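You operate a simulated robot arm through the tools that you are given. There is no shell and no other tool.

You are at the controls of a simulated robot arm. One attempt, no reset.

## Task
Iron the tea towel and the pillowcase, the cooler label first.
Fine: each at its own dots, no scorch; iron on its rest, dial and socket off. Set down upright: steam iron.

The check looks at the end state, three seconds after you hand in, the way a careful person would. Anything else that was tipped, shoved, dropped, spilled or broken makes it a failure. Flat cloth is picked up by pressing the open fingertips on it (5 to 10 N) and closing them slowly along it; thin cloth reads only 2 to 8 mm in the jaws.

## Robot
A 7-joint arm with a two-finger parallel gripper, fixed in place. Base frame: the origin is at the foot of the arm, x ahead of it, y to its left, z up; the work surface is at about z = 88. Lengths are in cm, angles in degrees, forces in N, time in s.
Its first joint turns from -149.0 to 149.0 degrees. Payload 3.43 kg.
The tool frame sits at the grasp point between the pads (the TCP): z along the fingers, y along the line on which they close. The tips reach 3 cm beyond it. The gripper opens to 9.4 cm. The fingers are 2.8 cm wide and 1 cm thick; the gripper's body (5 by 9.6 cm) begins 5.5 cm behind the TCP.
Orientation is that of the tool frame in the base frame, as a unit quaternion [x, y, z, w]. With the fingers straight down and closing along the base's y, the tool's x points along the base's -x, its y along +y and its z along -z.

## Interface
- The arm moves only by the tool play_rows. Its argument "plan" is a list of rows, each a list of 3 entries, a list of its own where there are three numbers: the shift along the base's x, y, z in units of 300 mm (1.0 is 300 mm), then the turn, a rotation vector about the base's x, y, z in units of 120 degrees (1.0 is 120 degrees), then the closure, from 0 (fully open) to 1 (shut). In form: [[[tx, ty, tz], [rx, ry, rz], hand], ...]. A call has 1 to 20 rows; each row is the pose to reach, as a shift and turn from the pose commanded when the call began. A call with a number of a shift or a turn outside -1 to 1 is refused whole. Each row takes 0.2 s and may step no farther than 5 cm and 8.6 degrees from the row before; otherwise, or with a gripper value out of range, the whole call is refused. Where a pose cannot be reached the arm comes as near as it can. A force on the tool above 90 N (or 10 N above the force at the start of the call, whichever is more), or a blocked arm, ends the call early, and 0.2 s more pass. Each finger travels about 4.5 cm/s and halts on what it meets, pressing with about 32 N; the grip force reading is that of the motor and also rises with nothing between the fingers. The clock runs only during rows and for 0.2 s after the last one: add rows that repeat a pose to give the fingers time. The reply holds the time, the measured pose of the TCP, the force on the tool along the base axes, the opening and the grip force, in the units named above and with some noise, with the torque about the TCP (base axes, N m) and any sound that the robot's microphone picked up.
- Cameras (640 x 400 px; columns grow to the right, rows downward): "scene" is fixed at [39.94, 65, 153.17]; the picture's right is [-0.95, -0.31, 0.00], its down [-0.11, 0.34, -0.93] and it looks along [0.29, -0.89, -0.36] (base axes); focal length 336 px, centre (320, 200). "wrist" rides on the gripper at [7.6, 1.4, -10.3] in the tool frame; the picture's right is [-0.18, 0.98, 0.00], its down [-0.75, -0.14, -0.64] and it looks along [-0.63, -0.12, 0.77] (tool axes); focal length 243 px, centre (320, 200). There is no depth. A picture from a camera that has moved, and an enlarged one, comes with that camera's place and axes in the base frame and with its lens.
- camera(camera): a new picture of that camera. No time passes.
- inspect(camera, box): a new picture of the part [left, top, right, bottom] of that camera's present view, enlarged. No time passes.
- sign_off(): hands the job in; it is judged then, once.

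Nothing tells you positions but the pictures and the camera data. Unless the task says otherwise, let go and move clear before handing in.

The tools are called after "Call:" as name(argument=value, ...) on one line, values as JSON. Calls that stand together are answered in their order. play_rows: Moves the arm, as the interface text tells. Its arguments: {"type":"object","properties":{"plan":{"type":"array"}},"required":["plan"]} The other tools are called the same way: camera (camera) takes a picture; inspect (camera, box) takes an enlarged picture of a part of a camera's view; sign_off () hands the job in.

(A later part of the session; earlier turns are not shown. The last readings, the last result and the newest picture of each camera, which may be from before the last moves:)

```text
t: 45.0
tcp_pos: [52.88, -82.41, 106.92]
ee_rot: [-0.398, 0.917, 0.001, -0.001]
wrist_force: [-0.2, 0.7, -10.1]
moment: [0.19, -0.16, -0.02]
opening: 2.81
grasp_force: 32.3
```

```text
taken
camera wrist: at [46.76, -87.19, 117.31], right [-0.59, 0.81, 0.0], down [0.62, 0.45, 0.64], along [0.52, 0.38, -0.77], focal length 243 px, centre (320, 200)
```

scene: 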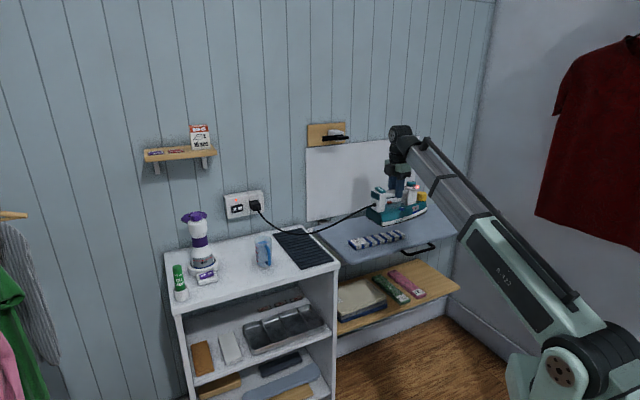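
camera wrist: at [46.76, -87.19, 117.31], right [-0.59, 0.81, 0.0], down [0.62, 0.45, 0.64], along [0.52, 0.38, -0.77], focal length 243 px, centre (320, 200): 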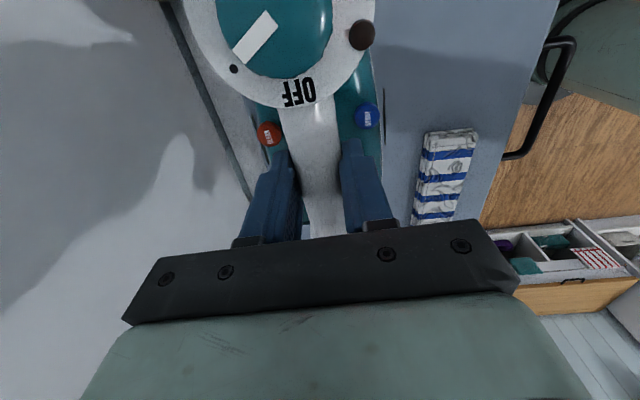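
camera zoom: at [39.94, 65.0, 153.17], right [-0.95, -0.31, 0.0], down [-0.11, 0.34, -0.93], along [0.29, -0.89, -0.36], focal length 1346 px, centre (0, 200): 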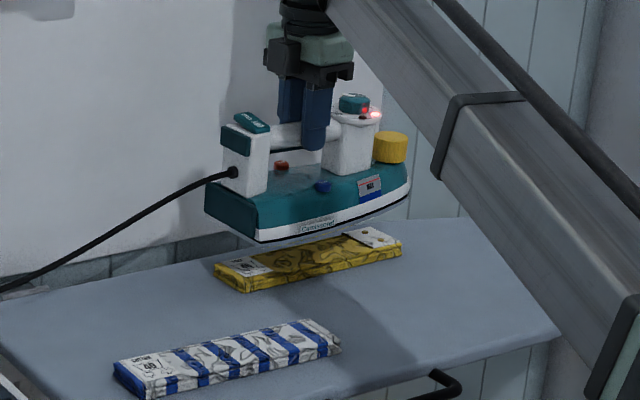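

The iron is aligned above the pillowcase strip. I'll check its lamps and the sole-to-strip alignment close up before lowering.

Call:
inspect(camera="scene", box=[375, 165, 415, 190])

Call:
inspect(camera="scene", box=[345, 185, 410, 228])

```text
16.00 times, centred on (395, 178) of scene
camera zoom: at [39.94, 65.0, 153.17], right [-0.95, -0.31, 0.0], down [-0.11, 0.34, -0.93], along [0.29, -0.89, -0.36], focal length 5384 px, centre (-880, 560)
```

zoom: 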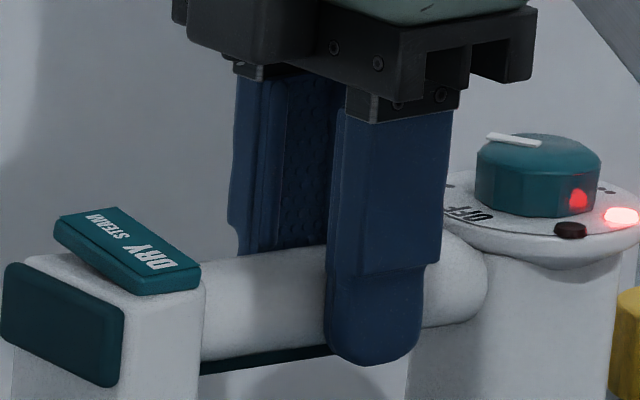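

```text
9.30 times, centred on (378, 206) of scene
camera zoom: at [39.94, 65.0, 153.17], right [-0.95, -0.31, 0.0], down [-0.11, 0.34, -0.93], along [0.29, -0.89, -0.36], focal length 3130 px, centre (-215, 140)
```

zoom: 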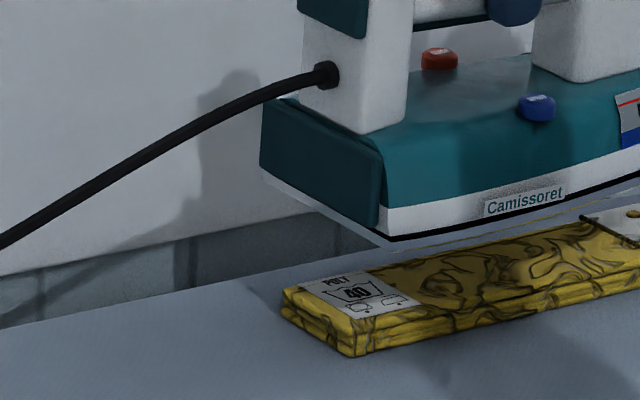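

Heating lamp is off (at temperature) and the mode lever is on DRY. I lower the iron gently toward the cloth and watch the vertical force.

Call:
play_rows(plan=[[[0, 0, -0.05], [0, 0, 0], 1], [[0, 0, -0.1], [0, 0, 0], 1], [[0, 0, -0.13], [0, 0, 0], 1], [[0, 0, -0.145], [0, 0, 0], 1], [[0, 0, -0.155], [0, 0, 0], 1]])

Call:
inspect(camera="scene", box=[345, 175, 425, 230])

```text
t: 46.2
tcp_pos: [52.93, -82.45, 102.32]
ee_rot: [-0.398, 0.917, 0.002, 0.0]
wrist_force: [0.1, -0.2, -10.1]
moment: [0.18, -0.14, 0.01]
opening: 2.75
grasp_force: 31.9
```

```text
7.27 times, centred on (385, 202) of scene
camera zoom: at [39.94, 65.0, 153.17], right [-0.95, -0.31, 0.0], down [-0.11, 0.34, -0.93], along [0.29, -0.89, -0.36], focal length 2447 px, centre (-153, 182)
```

zoom: 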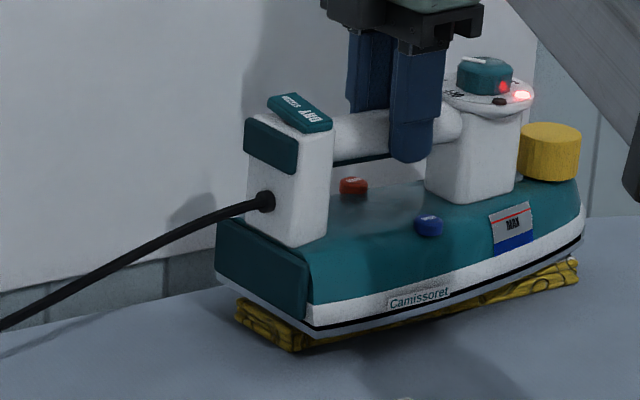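

Not touching yet; I lower a few more millimetres until the force shows contact.

Call:
play_rows(plan=[[[0, 0, -0.008], [0, 0, 0], 1], [[0, 0, -0.016], [0, 0, 0], 1], [[0, 0, -0.024], [0, 0, 0], 1]])

```text
t: 47.0
tcp_pos: [53.06, -82.52, 101.91]
ee_rot: [-0.398, 0.918, 0.001, -0.001]
wrist_force: [1.3, -2.9, 12.0]
moment: [-0.43, 0.47, 0.06]
opening: 2.76
grasp_force: 31.5
```

The sole is in contact. I start stroking: forward along the strip toward its far end, keeping it moving.

Call:
play_rows(plan=[[[-0.0342, -0.0366, 0.002], [0, 0, 0], 1], [[-0.0683, -0.0731, 0.003], [0, 0, 0], 1], [[-0.1025, -0.1097, 0.003], [0, 0, 0], 1], [[-0.1366, -0.1462, 0.003], [0, 0, 0], 1]])

Call:
inspect(camera="scene", box=[345, 175, 425, 230])

```text
t: 48.0
tcp_pos: [49.01, -86.89, 101.9]
ee_rot: [-0.399, 0.917, 0.001, 0.0]
wrist_force: [5.6, 5.4, 13.6]
moment: [0.53, -0.55, -0.06]
opening: 2.72
grasp_force: 32.4
```

```text
7.27 times, centred on (385, 202) of scene
camera zoom: at [39.94, 65.0, 153.17], right [-0.95, -0.31, 0.0], down [-0.11, 0.34, -0.93], along [0.29, -0.89, -0.36], focal length 2447 px, centre (-153, 182)
```

zoom: 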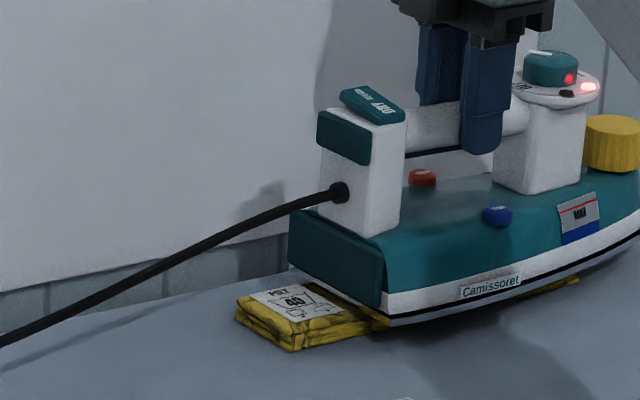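

The strip stays put and the end is reachable. I stroke back and forth once and then look at the wrinkles.

Call:
play_rows(plan=[[[0.041, 0.0439, 0], [0, 0, 0], 1], [[0.082, 0.0877, 0], [0, 0, 0], 1], [[0.123, 0.1316, 0], [0, 0, 0], 1], [[0.164, 0.1755, 0], [0, 0, 0], 1], [[0.205, 0.2193, 0], [0, 0, 0], 1], [[0.246, 0.2632, 0], [0, 0, 0], 1], [[0.205, 0.2193, 0], [0, 0, 0], 1], [[0.164, 0.1755, 0], [0, 0, 0], 1], [[0.123, 0.1316, 0], [0, 0, 0], 1], [[0.082, 0.0877, 0], [0, 0, 0], 1], [[0.041, 0.0439, 0], [0, 0, 0], 1], [[0, 0, 0], [0, 0, 0], 1]])

Call:
inspect(camera="scene", box=[345, 175, 425, 230])

```text
t: 50.6
tcp_pos: [48.63, -86.98, 101.76]
ee_rot: [-0.398, 0.917, 0.0, -0.001]
wrist_force: [4.0, 5.6, 14.8]
moment: [0.52, -0.46, -0.08]
opening: 2.74
grasp_force: 32.0
```

```text
7.27 times, centred on (385, 202) of scene
camera zoom: at [39.94, 65.0, 153.17], right [-0.95, -0.31, 0.0], down [-0.11, 0.34, -0.93], along [0.29, -0.89, -0.36], focal length 2447 px, centre (-153, 182)
```

zoom: 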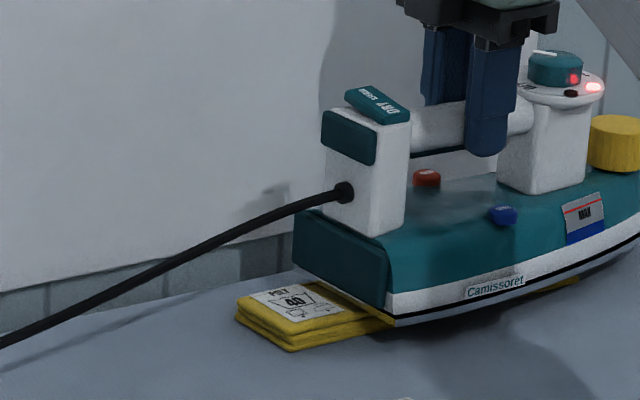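

The exposed left end looks smooth already. I stroke back, then lift to inspect the whole strip.

Call:
play_rows(plan=[[[0.041, 0.0439, 0], [0, 0, 0], 1], [[0.082, 0.0877, 0], [0, 0, 0], 1], [[0.123, 0.1316, 0], [0, 0, 0], 1], [[0.164, 0.1755, 0], [0, 0, 0], 1], [[0.205, 0.2193, 0.02], [0, 0, 0], 1], [[0.226, 0.2412, 0.08], [0, 0, 0], 1], [[0.226, 0.2412, 0.17], [0, 0, 0], 1], [[0.226, 0.2412, 0.24], [0, 0, 0], 1], [[0.226, 0.2412, 0.24], [0, 0, 0], 1]])

Call:
inspect(camera="scene", box=[350, 190, 430, 235])

```text
t: 52.6
tcp_pos: [55.7, -79.77, 108.88]
ee_rot: [-0.398, 0.917, 0.002, 0.0]
wrist_force: [0.1, 0.3, -9.6]
moment: [0.18, -0.18, -0.02]
opening: 2.74
grasp_force: 32.1
```

```text
8.00 times, centred on (390, 212) of scene
camera zoom: at [39.94, 65.0, 153.17], right [-0.95, -0.31, 0.0], down [-0.11, 0.34, -0.93], along [0.29, -0.89, -0.36], focal length 2692 px, centre (-240, 100)
```

zoom: 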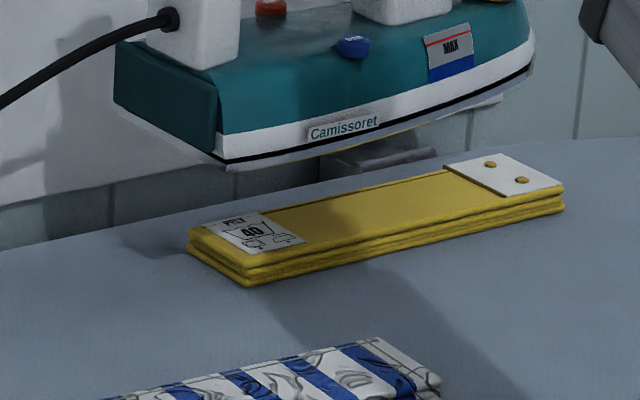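

The pillowcase is fully smooth with no scorch. I return the iron to its mat, retracing the carry path, so I can turn the dial to two dots.

Call:
play_rows(plan=[[[-0.02, 0.09, 0.05], [0, 0, 0], 1], [[-0.04, 0.18, 0.1], [0, 0, 0], 1], [[-0.06, 0.28, 0.1], [0, 0, 0], 1], [[-0.08, 0.38, 0.1], [0, 0, 0], 1], [[-0.1, 0.48, 0.1], [0, 0, 0], 1], [[-0.12, 0.58, 0.1], [0, 0, 0], 1], [[-0.14, 0.68, 0.1], [0, 0, 0], 1], [[-0.16, 0.76, 0.1], [0, 0, 0], 1], [[-0.17, 0.79, 0.1], [0, 0, 0], 1], [[-0.17, 0.79, 0.1], [0, 0, 0], 1]])

Call:
play_rows(plan=[[[0.059, 0.032, 0], [0, 0, -0.064], 1], [[0.118, 0.064, 0], [0, 0, -0.128], 1], [[0.177, 0.096, 0], [0, 0, -0.192], 1], [[0.236, 0.128, 0], [0, 0, -0.256], 1], [[0.295, 0.16, 0], [0, 0, -0.32], 1], [[0.353, 0.192, 0], [0, 0, -0.384], 1], [[0.412, 0.224, 0], [0, 0, -0.448], 1], [[0.47, 0.255, 0], [0, 0, -0.512], 1], [[0.53, 0.287, 0], [0, 0, -0.576], 1], [[0.589, 0.319, 0], [0, 0, -0.64], 1], [[0.648, 0.351, 0], [0, 0, -0.704], 1], [[0.707, 0.383, 0], [0, 0, -0.767], 1], [[0.707, 0.383, 0], [0, 0, -0.767], 1]])

Call:
inspect(camera="scene", box=[240, 160, 400, 270])

```text
t: 54.8
tcp_pos: [50.49, -56.03, 111.81]
ee_rot: [-0.398, 0.917, 0.001, -0.001]
wrist_force: [0.3, 1.0, -9.9]
moment: [0.16, -0.15, 0.0]
opening: 2.75
grasp_force: 32.2
```

```text
t: 57.6
tcp_pos: [72.0, -44.28, 111.99]
ee_rot: [0.384, 0.923, 0.0, 0.001]
wrist_force: [0.1, 0.2, -10.0]
moment: [-0.16, -0.15, 0.03]
opening: 2.77
grasp_force: 31.6
```

```text
3.64 times, centred on (320, 215) of scene
camera zoom: at [39.94, 65.0, 153.17], right [-0.95, -0.31, 0.0], down [-0.11, 0.34, -0.93], along [0.29, -0.89, -0.36], focal length 1224 px, centre (320, 146)
```

zoom: 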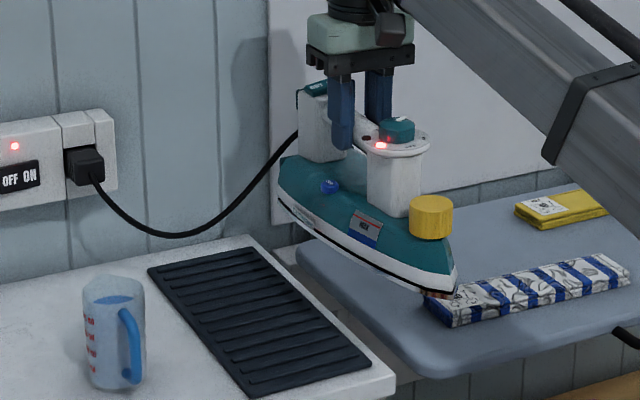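

Retraced cleanly. Now I bring the iron over its mat and lower it to just above the original resting height.

Call:
play_rows(plan=[[[0.08, -0.013, 0], [0, 0, 0], 1], [[0.17, -0.027, 0], [0, 0, 0], 1], [[0.26, -0.042, 0], [0, 0, 0], 1], [[0.35, -0.057, 0], [0, 0, 0], 1], [[0.43, -0.07, 0], [0, 0, 0], 1], [[0.5, -0.081, -0.02], [0, 0, 0], 1], [[0.5, -0.081, -0.1], [0, 0, 0], 1], [[0.5, -0.081, -0.18], [0, 0, 0], 1], [[0.5, -0.081, -0.26], [0, 0, 0], 1], [[0.5, -0.081, -0.31], [0, 0, 0], 1], [[0.5, -0.081, -0.31], [0, 0, 0], 1]])

Call:
inspect(camera="scene", box=[250, 185, 345, 270])

```text
t: 60.0
tcp_pos: [87.07, -46.66, 102.72]
ee_rot: [0.384, 0.923, 0.001, 0.0]
wrist_force: [0.7, -0.2, -8.8]
moment: [-0.2, -0.17, -0.02]
opening: 2.77
grasp_force: 32.1
```

```text
4.71 times, centred on (298, 228) of scene
camera zoom: at [39.94, 65.0, 153.17], right [-0.95, -0.31, 0.0], down [-0.11, 0.34, -0.93], along [0.29, -0.89, -0.36], focal length 1584 px, centre (426, 71)
```

zoom: 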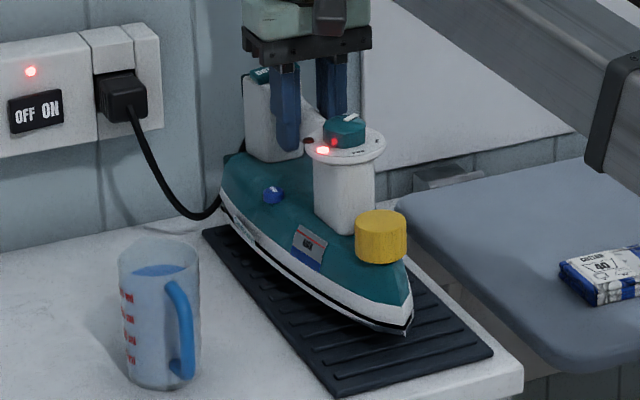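

Just above the mat; I lower the last centimetre slowly until it rests.

Call:
play_rows(plan=[[[0, 0, -0.015], [0, 0, 0], 1], [[0, 0, -0.03], [0, 0, 0], 1], [[0, 0, -0.04], [0, 0, 0], 1], [[0, 0, -0.046], [0, 0, 0], 1]])

```text
t: 61.0
tcp_pos: [86.73, -46.93, 101.28]
ee_rot: [0.383, 0.924, 0.001, 0.0]
wrist_force: [-0.1, -0.4, -10.4]
moment: [-0.14, -0.15, -0.02]
opening: 2.76
grasp_force: 32.0
```

Still carrying the full weight; I lower further in small steps.

Call:
play_rows(plan=[[[0, 0, -0.005], [0, 0, 0], 1], [[0, 0, -0.01], [0, 0, 0], 1], [[0, 0, -0.012], [0, 0, 0], 1]])

```text
t: 61.8
tcp_pos: [86.78, -46.99, 100.95]
ee_rot: [0.383, 0.924, 0.001, 0.0]
wrist_force: [0.3, -2.7, 3.4]
moment: [0.7, 0.57, 0.1]
opening: 2.76
grasp_force: 31.9
```

It's touching (nose first). I settle it slightly further, then open the fingers gradually.

Call:
play_rows(plan=[[[0, 0, -0.004], [0, 0, 0], 1], [[0, 0, -0.004], [0, 0, 0], 0.85], [[0, 0, -0.004], [0, 0, 0], 0.72], [[0, 0, -0.004], [0, 0, 0], 0.65], [[0, 0, -0.004], [0, 0, 0], 0.55], [[0, 0, -0.004], [0, 0, 0], 0.52], [[0, 0, -0.004], [0, 0, 0], 0.52]])

Call:
inspect(camera="scene", box=[250, 185, 345, 270])

Call:
camera(camera="wrist")

```text
t: 63.4
tcp_pos: [86.78, -46.82, 100.77]
ee_rot: [0.383, 0.924, 0.001, 0.0]
wrist_force: [0.2, 0.0, 0.8]
moment: [-0.02, -0.03, 0.03]
opening: 4.5
grasp_force: 0.1
```

```text
4.71 times, centred on (298, 228) of scene
camera zoom: at [39.94, 65.0, 153.17], right [-0.95, -0.31, 0.0], down [-0.11, 0.34, -0.93], along [0.29, -0.89, -0.36], focal length 1584 px, centre (426, 71)
```

zoom: 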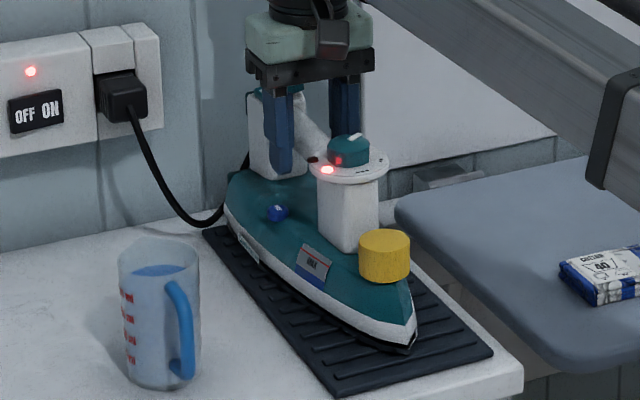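

```text
taken
camera wrist: at [82.57, -40.53, 111.1], right [0.83, 0.56, 0.0], down [0.43, -0.63, 0.64], along [0.36, -0.53, -0.77], focal length 243 px, centre (320, 200)
```

wrist: 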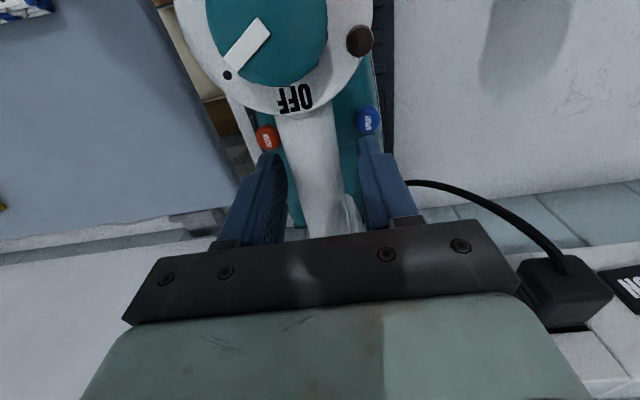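

The iron rests flat on the mat, released. I rise and rotate the gripper to the dial-turning yaw, hovering over the knob.

Call:
play_rows(plan=[[[0, 0, 0.12], [0, 0, 0], 0.52], [[0, 0, 0.24], [0, 0, 0], 0.52], [[0, 0, 0.36], [0, 0, 0], 0.52], [[-0.02, 0.02, 0.43], [0, 0, 0.07], 0.5], [[-0.04, 0.04, 0.43], [0, 0, 0.14], 0.48], [[-0.06, 0.055, 0.43], [0, 0, 0.21], 0.48], [[-0.08, 0.075, 0.43], [0, 0, 0.28], 0.48], [[-0.1, 0.095, 0.43], [0, 0, 0.35], 0.48], [[-0.12, 0.115, 0.43], [0, 0, 0.42], 0.48], [[-0.14, 0.135, 0.43], [0, 0, 0.49], 0.48], [[-0.16, 0.15, 0.43], [0, 0, 0.56], 0.48], [[-0.18, 0.167, 0.43], [0, 0, 0.63], 0.48], [[-0.18, 0.167, 0.43], [0, 0, 0.7], 0.48], [[-0.18, 0.167, 0.43], [0, 0, 0.77], 0.48], [[-0.18, 0.167, 0.4], [0, 0, 0.84], 0.48], [[-0.18, 0.167, 0.36], [0, 0, 0.91], 0.48], [[-0.18, 0.167, 0.34], [0, 0, 0.96], 0.48], [[-0.18, 0.167, 0.34], [0, 0, 0.96], 0.48]])

Call:
inspect(camera="wrist", box=[220, 30, 420, 220])

Call:
inspect(camera="scene", box=[280, 195, 330, 230])

```text
t: 67.2
tcp_pos: [81.35, -41.86, 111.2]
ee_rot: [-0.575, 0.818, 0.001, 0.0]
wrist_force: [-0.1, -0.1, -0.7]
moment: [0.0, -0.02, 0.03]
opening: 4.9
grasp_force: 0.0
```

```text
2.11 times, centred on (320, 125) of wrist
camera zoom: at [77.57, -48.68, 121.43], right [-0.86, 0.51, 0.0], down [0.39, 0.66, 0.64], along [0.32, 0.55, -0.77], focal length 511 px, centre (320, 358)
```

zoom: 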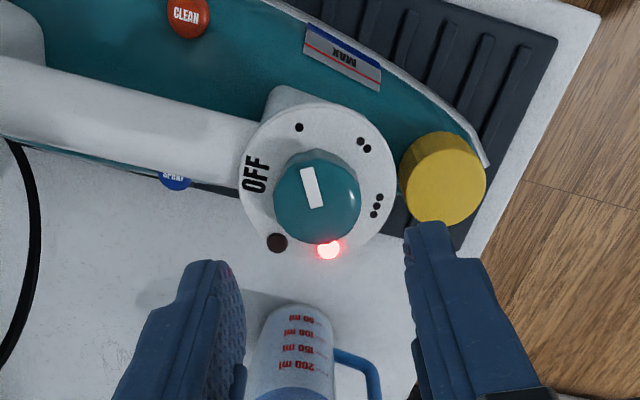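

```text
11.43 times, centred on (305, 212) of scene
camera zoom: at [39.94, 65.0, 153.17], right [-0.95, -0.31, 0.0], down [-0.11, 0.34, -0.93], along [0.29, -0.89, -0.36], focal length 3846 px, centre (491, 57)
```

zoom: 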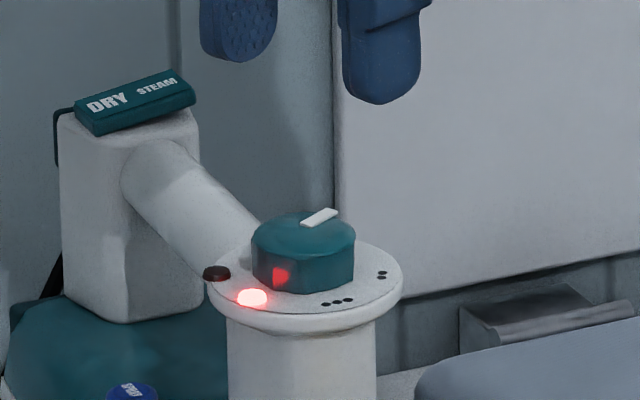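

Knob is centred within 2 mm. I descend around it and close as before.

Call:
play_rows(plan=[[[0, -0.005, -0.06], [0, 0, 0], 0.48], [[0, -0.005, -0.12], [0, 0, 0], 0.48], [[0, -0.005, -0.17], [0, 0, 0], 0.48], [[0, -0.005, -0.2], [0, 0, 0], 0.48], [[0, -0.005, -0.2], [0, 0, 0], 0.48], [[0, -0.005, -0.2], [0, 0, 0], 0.6], [[0, -0.005, -0.2], [0, 0, 0], 0.7], [[0, -0.005, -0.2], [0, 0, 0], 0.8], [[0, -0.005, -0.2], [0, 0, 0], 0.8]])

Call:
inspect(camera="scene", box=[280, 195, 330, 230])

Call:
inspect(camera="wrist", box=[220, 30, 420, 220])

```text
t: 69.2
tcp_pos: [81.27, -41.82, 104.87]
ee_rot: [-0.574, 0.819, 0.001, -0.001]
wrist_force: [5.8, -0.8, 0.2]
moment: [0.03, -0.16, -0.01]
opening: 3.28
grasp_force: 31.7
```

```text
11.43 times, centred on (305, 212) of scene
camera zoom: at [39.94, 65.0, 153.17], right [-0.95, -0.31, 0.0], down [-0.11, 0.34, -0.93], along [0.29, -0.89, -0.36], focal length 3846 px, centre (491, 57)
```

zoom: 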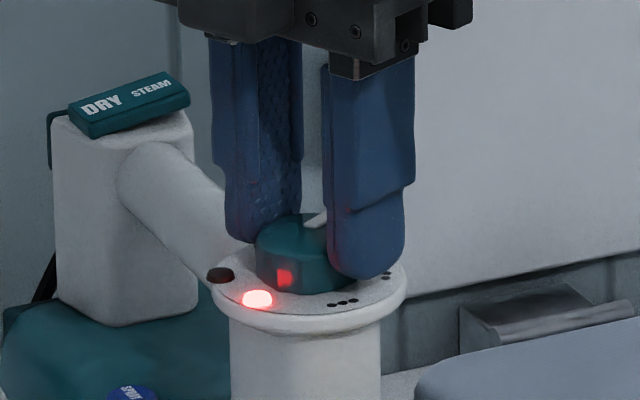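

```text
2.11 times, centred on (320, 125) of wrist
camera zoom: at [77.52, -48.72, 115.17], right [-0.86, 0.51, 0.0], down [0.39, 0.66, 0.64], along [0.32, 0.55, -0.77], focal length 511 px, centre (320, 358)
```

zoom: 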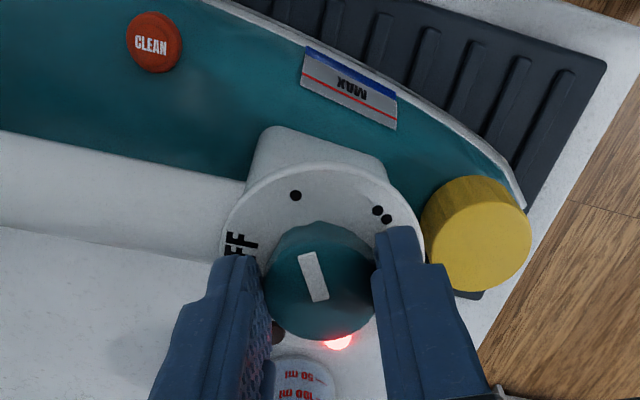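

Gripped at 3.28 cm with little side load. I turn another 60° clockwise to two dots and release.

Call:
play_rows(plan=[[[0, 0, 0], [0, 0, -0.068], 0.8], [[0, 0, 0], [0, 0, -0.136], 0.8], [[0, 0, 0], [0, 0, -0.204], 0.8], [[0, 0, 0], [0, 0, -0.272], 0.8], [[0, 0, 0], [0, 0, -0.34], 0.8], [[0, 0, 0], [0, 0, -0.408], 0.8], [[0, 0, 0], [0, 0, -0.476], 0.8], [[0, 0, 0], [0, 0, -0.5], 0.8], [[0, 0, 0], [0, 0, -0.5], 0.8]])

Call:
play_rows(plan=[[[0, 0, 0], [0, 0, 0], 0.6], [[0, 0, 0], [0, 0, 0], 0.48], [[0, 0, 0], [0, 0, 0], 0.48], [[0, 0, 0.1], [0, 0, 0], 0.48], [[0, 0, 0.2], [0, 0, 0], 0.48], [[0, 0, 0.3], [0, 0, 0], 0.48], [[0, 0, 0.3], [0, 0, 0], 0.48]])

Call:
inspect(camera="wrist", box=[270, 30, 390, 150])

Call:
inspect(camera="scene", box=[280, 195, 330, 230])

```text
t: 71.2
tcp_pos: [81.34, -41.91, 105.05]
ee_rot: [-0.088, 0.996, 0.001, 0.0]
wrist_force: [-3.4, 6.5, -0.5]
moment: [-0.06, 0.1, 0.03]
opening: 3.27
grasp_force: 32.1
```

```text
t: 72.8
tcp_pos: [81.33, -41.65, 113.98]
ee_rot: [-0.088, 0.996, 0.0, 0.0]
wrist_force: [0.2, -0.3, 0.0]
moment: [0.0, -0.03, -0.02]
opening: 4.88
grasp_force: 0.1
```

```text
3.33 times, centred on (330, 90) of wrist
camera zoom: at [73.69, -41.75, 124.38], right [0.01, 1.0, 0.0], down [0.77, -0.01, 0.64], along [0.64, 0.0, -0.77], focal length 809 px, centre (287, 567)
```

zoom: 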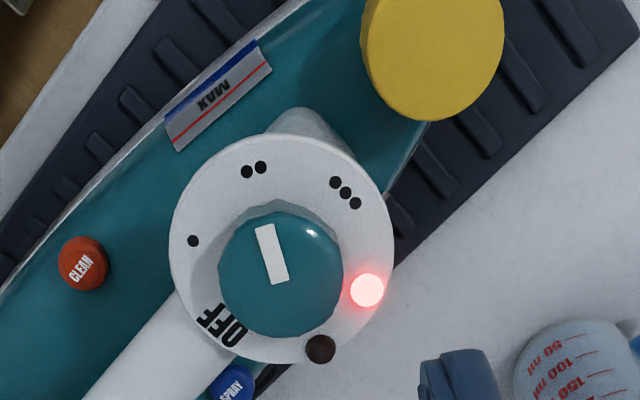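

```text
11.43 times, centred on (305, 212) of scene
camera zoom: at [39.94, 65.0, 153.17], right [-0.95, -0.31, 0.0], down [-0.11, 0.34, -0.93], along [0.29, -0.89, -0.36], focal length 3846 px, centre (491, 57)
```

zoom: 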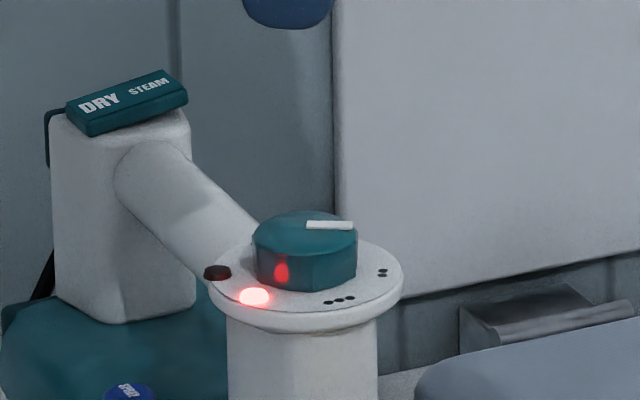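

By the scene camera the pointer lines up with the two dots. I'll check the lamps, wait a moment and look again to be sure the iron has reached the new temperature.

Call:
inspect(camera="scene", box=[295, 212, 315, 225])

Call:
play_rows(plan=[[[0, 0, 0.03], [0, 0, 0], 0.48], [[0, 0, 0.03], [0, 0, 0], 0.48], [[0, 0, 0.03], [0, 0, 0], 0.48], [[0, 0, 0.03], [0, 0, 0], 0.48], [[0, 0, 0.03], [0, 0, 0], 0.48]])

Call:
inspect(camera="scene", box=[295, 212, 315, 225])

Call:
inspect(camera="wrist", box=[270, 30, 390, 150])

```text
16.00 times, centred on (305, 218) of scene
camera zoom: at [39.94, 65.0, 153.17], right [-0.95, -0.31, 0.0], down [-0.11, 0.34, -0.93], along [0.29, -0.89, -0.36], focal length 5384 px, centre (560, -96)
```

zoom: 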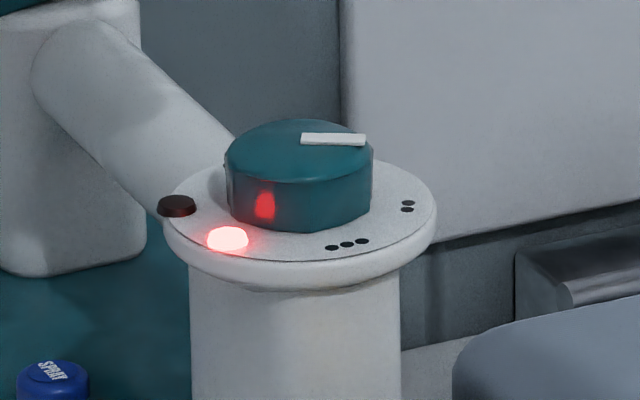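

```text
t: 74.0
tcp_pos: [81.46, -41.67, 114.99]
ee_rot: [-0.088, 0.996, 0.001, 0.0]
wrist_force: [0.7, -0.4, -0.7]
moment: [0.0, 0.01, 0.0]
opening: 4.88
grasp_force: 0.1
```

```text
16.00 times, centred on (305, 218) of scene
camera zoom: at [39.94, 65.0, 153.17], right [-0.95, -0.31, 0.0], down [-0.11, 0.34, -0.93], along [0.29, -0.89, -0.36], focal length 5384 px, centre (560, -96)
```

zoom: 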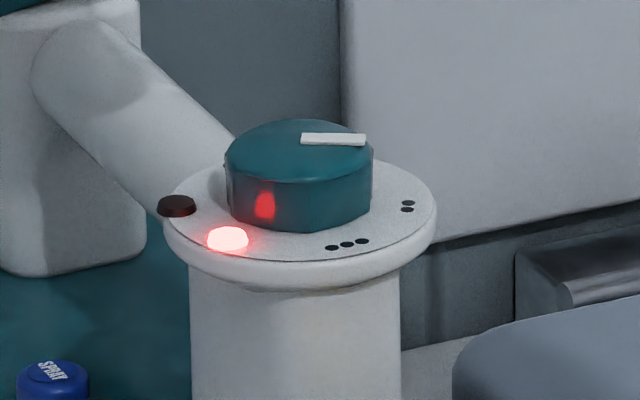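

```text
3.33 times, centred on (330, 90) of wrist
camera zoom: at [73.79, -41.81, 125.26], right [0.01, 1.0, 0.0], down [0.77, -0.01, 0.64], along [0.64, 0.0, -0.77], focal length 809 px, centre (287, 567)
```

zoom: 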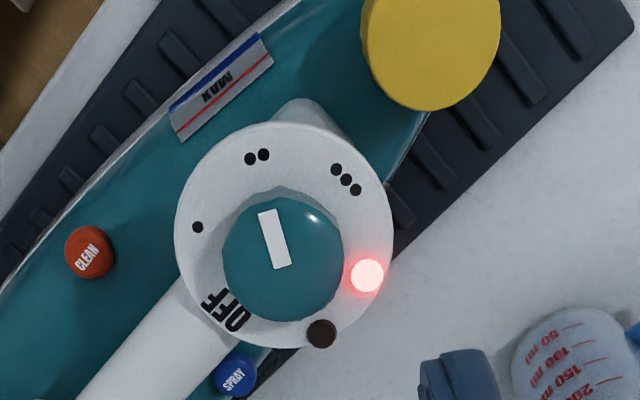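

Both views agree with two dots and the heating lamp is out. I go back to the handle at the grasp yaw and check alignment.

Call:
play_rows(plan=[[[0.025, -0.025, 0], [0, 0, -0.066], 0.5], [[0.05, -0.05, 0], [0, 0, -0.132], 0.52], [[0.075, -0.075, 0], [0, 0, -0.198], 0.52], [[0.1, -0.1, 0], [0, 0, -0.264], 0.52], [[0.125, -0.125, 0], [0, 0, -0.33], 0.52], [[0.15, -0.15, 0], [0, 0, -0.396], 0.52], [[0.179, -0.173, 0], [0, 0, -0.46], 0.52], [[0.179, -0.173, -0.12], [0, 0, -0.46], 0.52], [[0.179, -0.173, -0.24], [0, 0, -0.46], 0.52], [[0.179, -0.173, -0.32], [0, 0, -0.46], 0.52], [[0.179, -0.173, -0.32], [0, 0, -0.46], 0.52]])

Call:
inspect(camera="wrist", box=[220, 0, 420, 190])

Call:
inspect(camera="scene", box=[262, 185, 332, 240])

```text
t: 76.4
tcp_pos: [86.72, -47.36, 105.36]
ee_rot: [0.383, 0.924, 0.001, 0.0]
wrist_force: [-0.2, 0.7, 0.5]
moment: [0.02, 0.01, -0.03]
opening: 4.53
grasp_force: 0.1
```

```text
2.11 times, centred on (320, 95) of wrist
camera zoom: at [82.47, -41.01, 115.68], right [0.83, 0.56, 0.0], down [0.43, -0.64, 0.64], along [0.36, -0.53, -0.77], focal length 511 px, centre (320, 421)
```

zoom: 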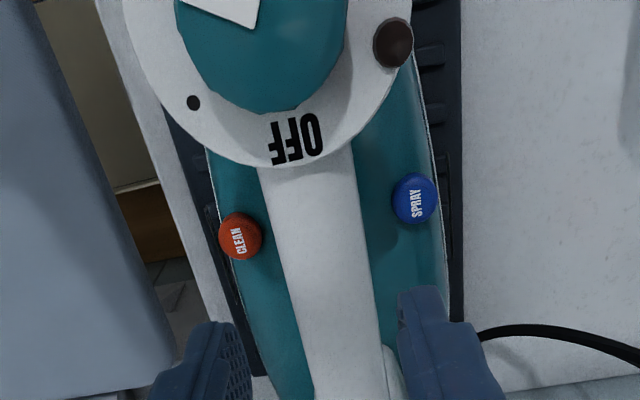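

```text
7.27 times, centred on (297, 212) of scene
camera zoom: at [39.94, 65.0, 153.17], right [-0.95, -0.31, 0.0], down [-0.11, 0.34, -0.93], along [0.29, -0.89, -0.36], focal length 2447 px, centre (487, 109)
```

zoom: 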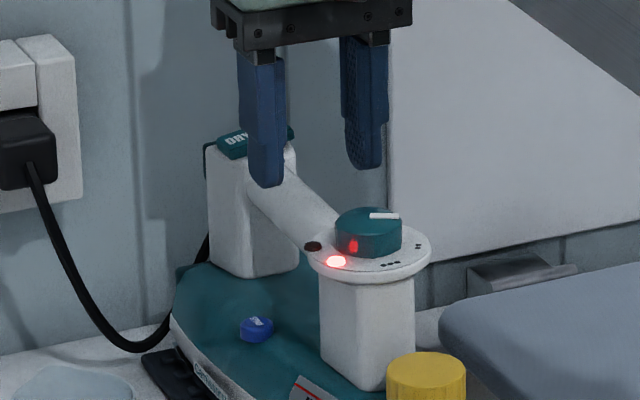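

Handle is 3 mm off to one side; I correct that, descend, close, and lift.

Call:
play_rows(plan=[[[0.007, 0.008, -0.03], [0, 0, 0], 0.52], [[0.007, 0.008, -0.09], [0, 0, 0], 0.52], [[0.007, 0.008, -0.136], [0, 0, 0], 0.52], [[0.007, 0.008, -0.136], [0, 0, 0], 0.52], [[0.007, 0.008, -0.136], [0, 0, 0], 0.6], [[0.007, 0.008, -0.136], [0, 0, 0], 0.7], [[0.007, 0.008, -0.136], [0, 0, 0], 0.8], [[0.007, 0.008, -0.136], [0, 0, 0], 0.9], [[0.007, 0.008, -0.136], [0, 0, 0], 1], [[0.007, 0.008, -0.136], [0, 0, 0], 1]])

Call:
inspect(camera="scene", box=[262, 185, 332, 260])

```text
t: 78.6
tcp_pos: [86.8, -46.99, 101.25]
ee_rot: [0.384, 0.923, 0.001, 0.0]
wrist_force: [2.5, -0.3, 0.3]
moment: [0.0, 0.1, 0.61]
opening: 2.75
grasp_force: 32.2
```

```text
5.33 times, centred on (297, 222) of scene
camera zoom: at [39.94, 65.0, 153.17], right [-0.95, -0.31, 0.0], down [-0.11, 0.34, -0.93], along [0.29, -0.89, -0.36], focal length 1795 px, centre (443, 80)
```

zoom: 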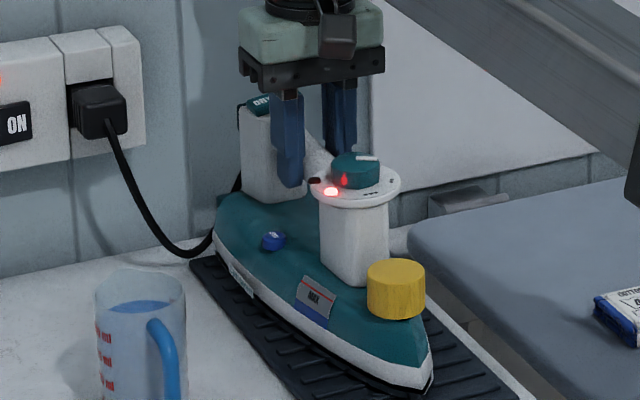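

Handle gripped. I lift and carry the iron out over the board again.

Call:
play_rows(plan=[[[0, 0, 0.03], [0, 0, 0], 1], [[0, 0, 0.1], [0, 0, 0], 1], [[0, 0, 0.18], [0, 0, 0], 1], [[-0.02, 0.01, 0.26], [0, 0, 0], 1], [[-0.07, 0.03, 0.34], [0, 0, 0], 1], [[-0.14, 0.05, 0.36], [0, 0, 0], 1], [[-0.22, 0.06, 0.36], [0, 0, 0], 1], [[-0.3, 0.07, 0.36], [0, 0, 0], 1], [[-0.38, 0.08, 0.36], [0, 0, 0], 1], [[-0.45, 0.083, 0.36], [0, 0, 0], 1], [[-0.503, 0.083, 0.36], [0, 0, 0], 1], [[-0.503, 0.083, 0.36], [0, 0, 0], 1]])

Call:
inspect(camera="scene", box=[240, 160, 400, 270])

```text
t: 81.2
tcp_pos: [71.81, -44.46, 111.91]
ee_rot: [0.384, 0.923, 0.001, 0.0]
wrist_force: [0.7, 0.1, -10.3]
moment: [-0.18, -0.21, -0.02]
opening: 2.77
grasp_force: 32.1
```

```text
3.64 times, centred on (320, 215) of scene
camera zoom: at [39.94, 65.0, 153.17], right [-0.95, -0.31, 0.0], down [-0.11, 0.34, -0.93], along [0.29, -0.89, -0.36], focal length 1224 px, centre (320, 146)
```

zoom: 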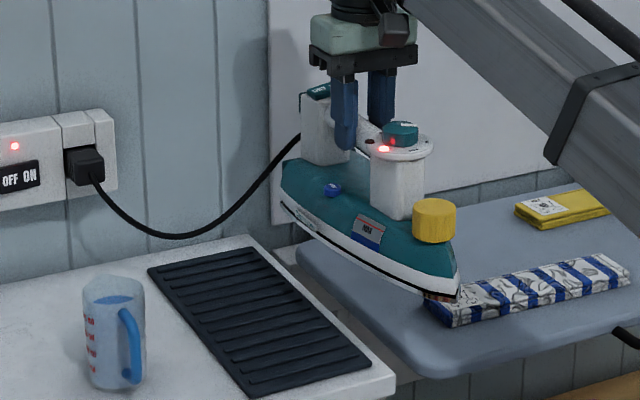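

Level and clear. I rotate the nose to run along the tea towel while moving above it.

Call:
play_rows(plan=[[[-0.04, -0.035, 0], [0, 0, 0.061], 1], [[-0.081, -0.07, 0], [0, 0, 0.122], 1], [[-0.122, -0.105, 0], [0, 0, 0.184], 1], [[-0.162, -0.14, 0], [0, 0, 0.245], 1], [[-0.203, -0.175, 0], [0, 0, 0.306], 1], [[-0.244, -0.21, 0], [0, 0, 0.367], 1], [[-0.284, -0.246, 0], [0, 0, 0.429], 1], [[-0.325, -0.281, 0], [0, 0, 0.49], 1], [[-0.365, -0.316, 0], [0, 0, 0.551], 1], [[-0.406, -0.351, 0], [0, 0, 0.612], 1], [[-0.446, -0.386, 0], [0, 0, 0.674], 1], [[-0.487, -0.421, 0], [0, 0, 0.735], 1], [[-0.487, -0.421, -0.1], [0, 0, 0.735], 1], [[-0.487, -0.421, -0.17], [0, 0, 0.735], 1], [[-0.487, -0.421, -0.17], [0, 0, 0.735], 1]])

Call:
inspect(camera="scene", box=[320, 170, 440, 260])

Call:
inspect(camera="scene", box=[376, 176, 416, 204])

```text
t: 84.4
tcp_pos: [57.26, -57.05, 106.91]
ee_rot: [-0.367, 0.93, 0.001, 0.0]
wrist_force: [-0.2, 0.1, -9.9]
moment: [0.17, -0.15, 0.0]
opening: 2.76
grasp_force: 31.8
```

```text
4.44 times, centred on (380, 215) of scene
camera zoom: at [39.94, 65.0, 153.17], right [-0.95, -0.31, 0.0], down [-0.11, 0.34, -0.93], along [0.29, -0.89, -0.36], focal length 1496 px, centre (53, 133)
```

zoom: 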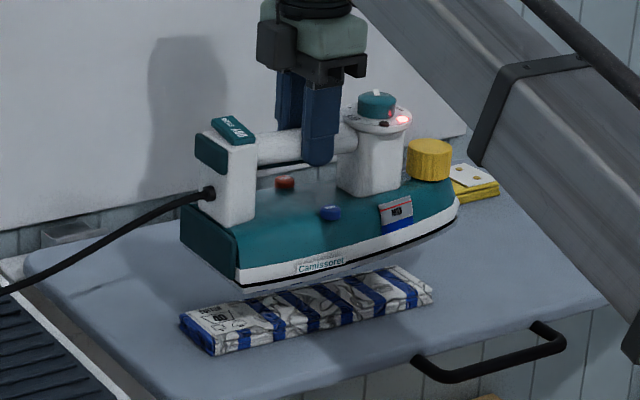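

```text
14.29 times, centred on (396, 190) of scene
camera zoom: at [39.94, 65.0, 153.17], right [-0.95, -0.31, 0.0], down [-0.11, 0.34, -0.93], along [0.29, -0.89, -0.36], focal length 4807 px, centre (-766, 343)
```

zoom: 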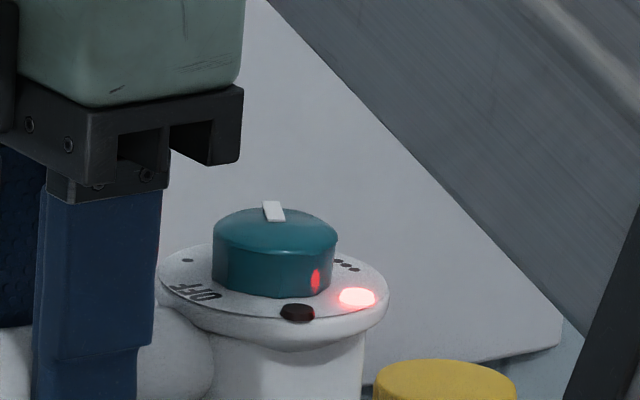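

Heating lamp is still off and the iron is over the towel, about 6 mm too near the wall. I correct that and lower to contact.

Call:
play_rows(plan=[[[-0.0137, 0.0147, -0.05], [0, 0, 0], 1], [[-0.0137, 0.0147, -0.1], [0, 0, 0], 1], [[-0.0137, 0.0147, -0.14], [0, 0, 0], 1], [[-0.0137, 0.0147, -0.155], [0, 0, 0], 1], [[-0.0137, 0.0147, -0.163], [0, 0, 0], 1]])

Call:
inspect(camera="scene", box=[330, 195, 430, 260])

```text
t: 85.6
tcp_pos: [56.76, -56.69, 102.02]
ee_rot: [-0.368, 0.93, 0.001, -0.001]
wrist_force: [0.0, -0.7, -9.7]
moment: [0.16, -0.16, -0.04]
opening: 2.75
grasp_force: 32.2
```

```text
6.15 times, centred on (380, 228) of scene
camera zoom: at [39.94, 65.0, 153.17], right [-0.95, -0.31, 0.0], down [-0.11, 0.34, -0.93], along [0.29, -0.89, -0.36], focal length 2071 px, centre (-49, 31)
```

zoom: 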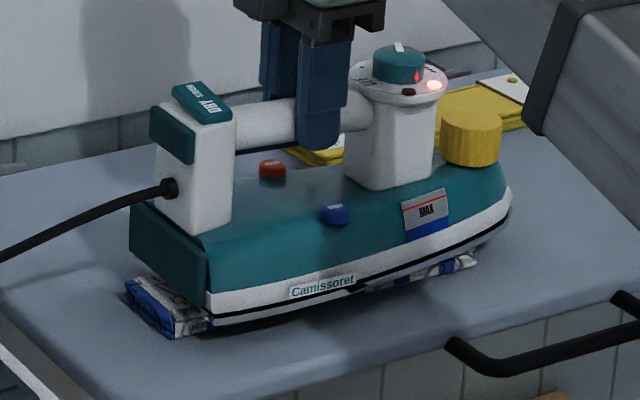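

Almost touching. I lower the last few millimetres and begin stroking.

Call:
play_rows(plan=[[[0, 0, -0.006], [0, 0, 0], 1], [[0, 0, -0.011], [0, 0, 0], 1], [[-0.039, -0.0364, -0.012], [0, 0, 0], 1], [[-0.078, -0.0728, -0.012], [0, 0, 0], 1]])

Call:
inspect(camera="scene", box=[330, 195, 430, 260])

```text
t: 86.6
tcp_pos: [54.38, -58.57, 101.65]
ee_rot: [-0.367, 0.93, 0.0, 0.0]
wrist_force: [10.5, 7.2, 20.6]
moment: [0.1, -0.18, -0.03]
opening: 2.77
grasp_force: 32.0
```

```text
6.15 times, centred on (380, 228) of scene
camera zoom: at [39.94, 65.0, 153.17], right [-0.95, -0.31, 0.0], down [-0.11, 0.34, -0.93], along [0.29, -0.89, -0.36], focal length 2071 px, centre (-49, 31)
```

zoom: 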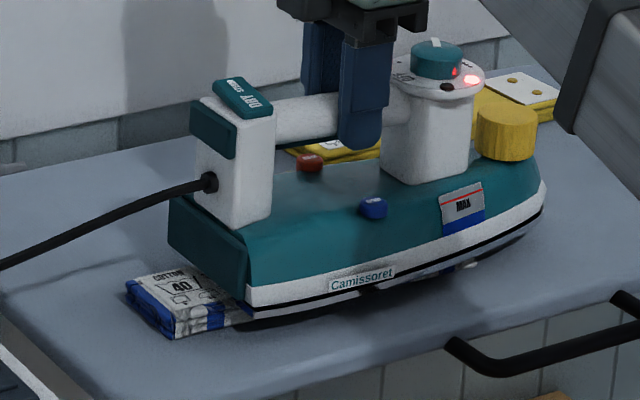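

Contact is a bit firm (30 N); I ease off 2 mm and stroke back and forth along the whole towel.

Call:
play_rows(plan=[[[0.039, 0.0364, 0.006], [0, 0, 0], 1], [[0.078, 0.0728, 0.006], [0, 0, 0], 1], [[0.117, 0.1092, 0.006], [0, 0, 0], 1], [[0.156, 0.1456, 0.006], [0, 0, 0], 1], [[0.195, 0.182, 0.006], [0, 0, 0], 1], [[0.234, 0.2184, 0.006], [0, 0, 0], 1], [[0.273, 0.2548, 0.006], [0, 0, 0], 1], [[0.234, 0.2184, 0.006], [0, 0, 0], 1], [[0.195, 0.182, 0.006], [0, 0, 0], 1], [[0.156, 0.1456, 0.006], [0, 0, 0], 1], [[0.117, 0.1092, 0.006], [0, 0, 0], 1], [[0.078, 0.0728, 0.006], [0, 0, 0], 1], [[0.039, 0.0364, 0.006], [0, 0, 0], 1], [[0, 0, 0.006], [0, 0, 0], 1]])

Call:
inspect(camera="scene", box=[330, 195, 430, 260])

```text
t: 89.6
tcp_pos: [54.76, -58.9, 101.8]
ee_rot: [-0.368, 0.93, 0.001, -0.001]
wrist_force: [0.4, -0.5, -8.9]
moment: [0.09, -0.16, 0.0]
opening: 2.77
grasp_force: 31.9
```

```text
6.15 times, centred on (380, 228) of scene
camera zoom: at [39.94, 65.0, 153.17], right [-0.95, -0.31, 0.0], down [-0.11, 0.34, -0.93], along [0.29, -0.89, -0.36], focal length 2071 px, centre (-49, 31)
```

zoom: 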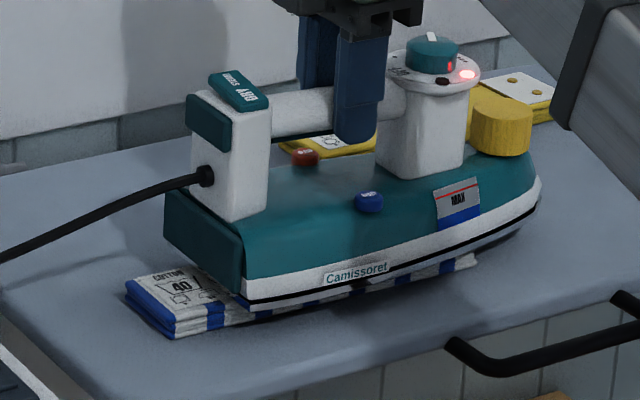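

Wrinkles are fading, but the pressure dropped to almost nothing; I lower 1.5 mm and stroke again both ways.

Call:
play_rows(plan=[[[0.039, 0.0364, -0.004], [0, 0, 0], 1], [[0.078, 0.0728, -0.005], [0, 0, 0], 1], [[0.117, 0.1092, -0.005], [0, 0, 0], 1], [[0.156, 0.1456, -0.005], [0, 0, 0], 1], [[0.195, 0.182, -0.005], [0, 0, 0], 1], [[0.234, 0.2184, -0.005], [0, 0, 0], 1]])

Call:
inspect(camera="scene", box=[330, 195, 430, 260])

```text
t: 91.0
tcp_pos: [61.68, -52.15, 101.67]
ee_rot: [-0.367, 0.93, 0.001, 0.0]
wrist_force: [0.0, 0.0, -10.5]
moment: [0.16, -0.16, -0.02]
opening: 2.77
grasp_force: 32.3
```

```text
6.15 times, centred on (380, 228) of scene
camera zoom: at [39.94, 65.0, 153.17], right [-0.95, -0.31, 0.0], down [-0.11, 0.34, -0.93], along [0.29, -0.89, -0.36], focal length 2071 px, centre (-49, 31)
```

zoom: 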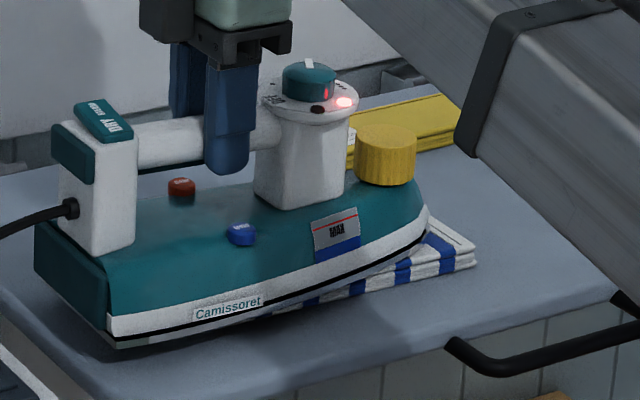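

The far end is smooth. I lift the iron to look at the whole towel.

Call:
play_rows(plan=[[[0, 0, 0.05], [0, 0, 0], 1], [[0, 0, 0.13], [0, 0, 0], 1], [[-0.02, -0.02, 0.22], [0, 0, 0], 1], [[-0.04, -0.06, 0.3], [0, 0, 0], 1], [[-0.06, -0.12, 0.33], [0, 0, 0], 1], [[-0.06, -0.2, 0.35], [0, 0, 0], 1], [[-0.06, -0.2, 0.35], [0, 0, 0], 1]])

Call:
inspect(camera="scene", box=[335, 215, 415, 260])

Call:
inspect(camera="scene", box=[330, 160, 430, 260])

```text
t: 92.6
tcp_pos: [59.53, -58.47, 112.16]
ee_rot: [-0.368, 0.93, 0.002, -0.001]
wrist_force: [0.1, -0.6, -10.6]
moment: [0.12, -0.14, -0.02]
opening: 2.76
grasp_force: 32.4
```

```text
8.00 times, centred on (375, 238) of scene
camera zoom: at [39.94, 65.0, 153.17], right [-0.95, -0.31, 0.0], down [-0.11, 0.34, -0.93], along [0.29, -0.89, -0.36], focal length 2692 px, centre (-120, -100)
```

zoom: 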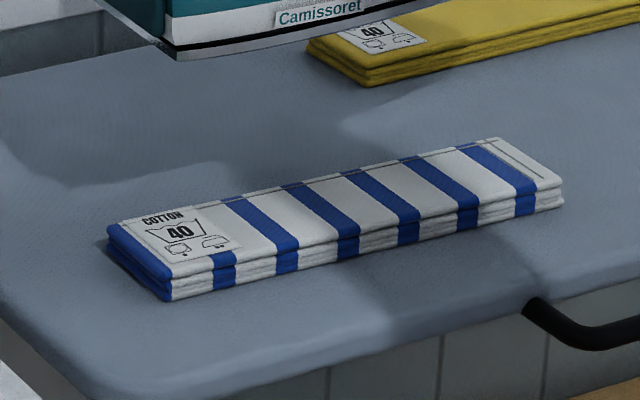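

```text
4.00 times, centred on (380, 210) of scene
camera zoom: at [39.94, 65.0, 153.17], right [-0.95, -0.31, 0.0], down [-0.11, 0.34, -0.93], along [0.29, -0.89, -0.36], focal length 1346 px, centre (80, 160)
```

zoom: 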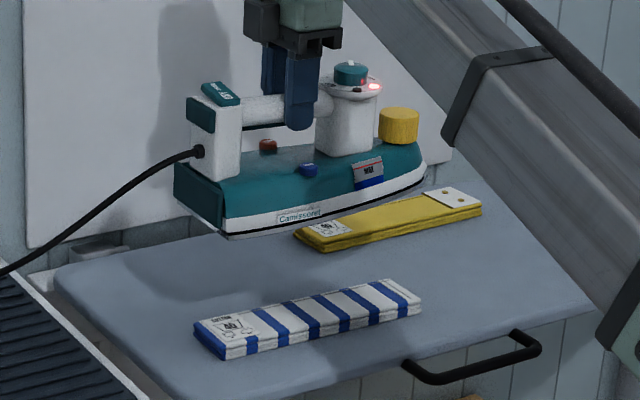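

The tea towel is fully smooth, no scorch. Now I bring the iron back to its mat along the same path.

Call:
play_rows(plan=[[[0.034, 0.039, 0], [0, 0, -0.061], 1], [[0.068, 0.078, 0], [0, 0, -0.122], 1], [[0.103, 0.117, 0], [0, 0, -0.184], 1], [[0.137, 0.156, 0], [0, 0, -0.245], 1], [[0.171, 0.195, 0], [0, 0, -0.306], 1], [[0.205, 0.233, 0], [0, 0, -0.367], 1], [[0.239, 0.272, 0], [0, 0, -0.429], 1], [[0.273, 0.311, 0], [0, 0, -0.49], 1], [[0.308, 0.35, 0], [0, 0, -0.551], 1], [[0.342, 0.389, 0], [0, 0, -0.612], 1], [[0.376, 0.428, 0], [0, 0, -0.674], 1], [[0.41, 0.467, 0], [0, 0, -0.735], 1], [[0.41, 0.467, 0], [0, 0, -0.735], 1]])

Call:
inspect(camera="scene", box=[240, 160, 400, 270])

```text
t: 95.4
tcp_pos: [72.14, -44.33, 112.1]
ee_rot: [0.384, 0.923, 0.001, 0.001]
wrist_force: [0.3, 0.2, -9.7]
moment: [-0.17, -0.14, 0.05]
opening: 2.75
grasp_force: 32.2
```

```text
3.64 times, centred on (320, 215) of scene
camera zoom: at [39.94, 65.0, 153.17], right [-0.95, -0.31, 0.0], down [-0.11, 0.34, -0.93], along [0.29, -0.89, -0.36], focal length 1224 px, centre (320, 146)
```

zoom: 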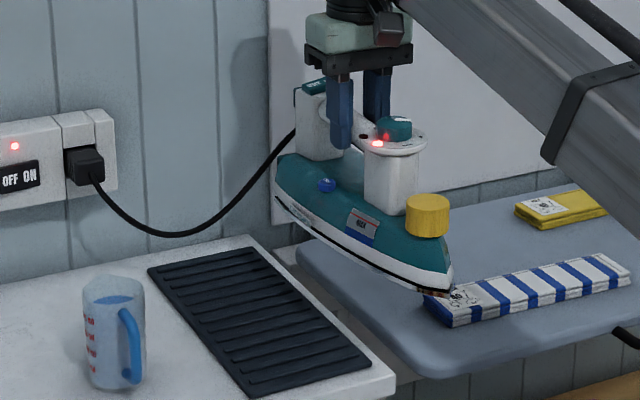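

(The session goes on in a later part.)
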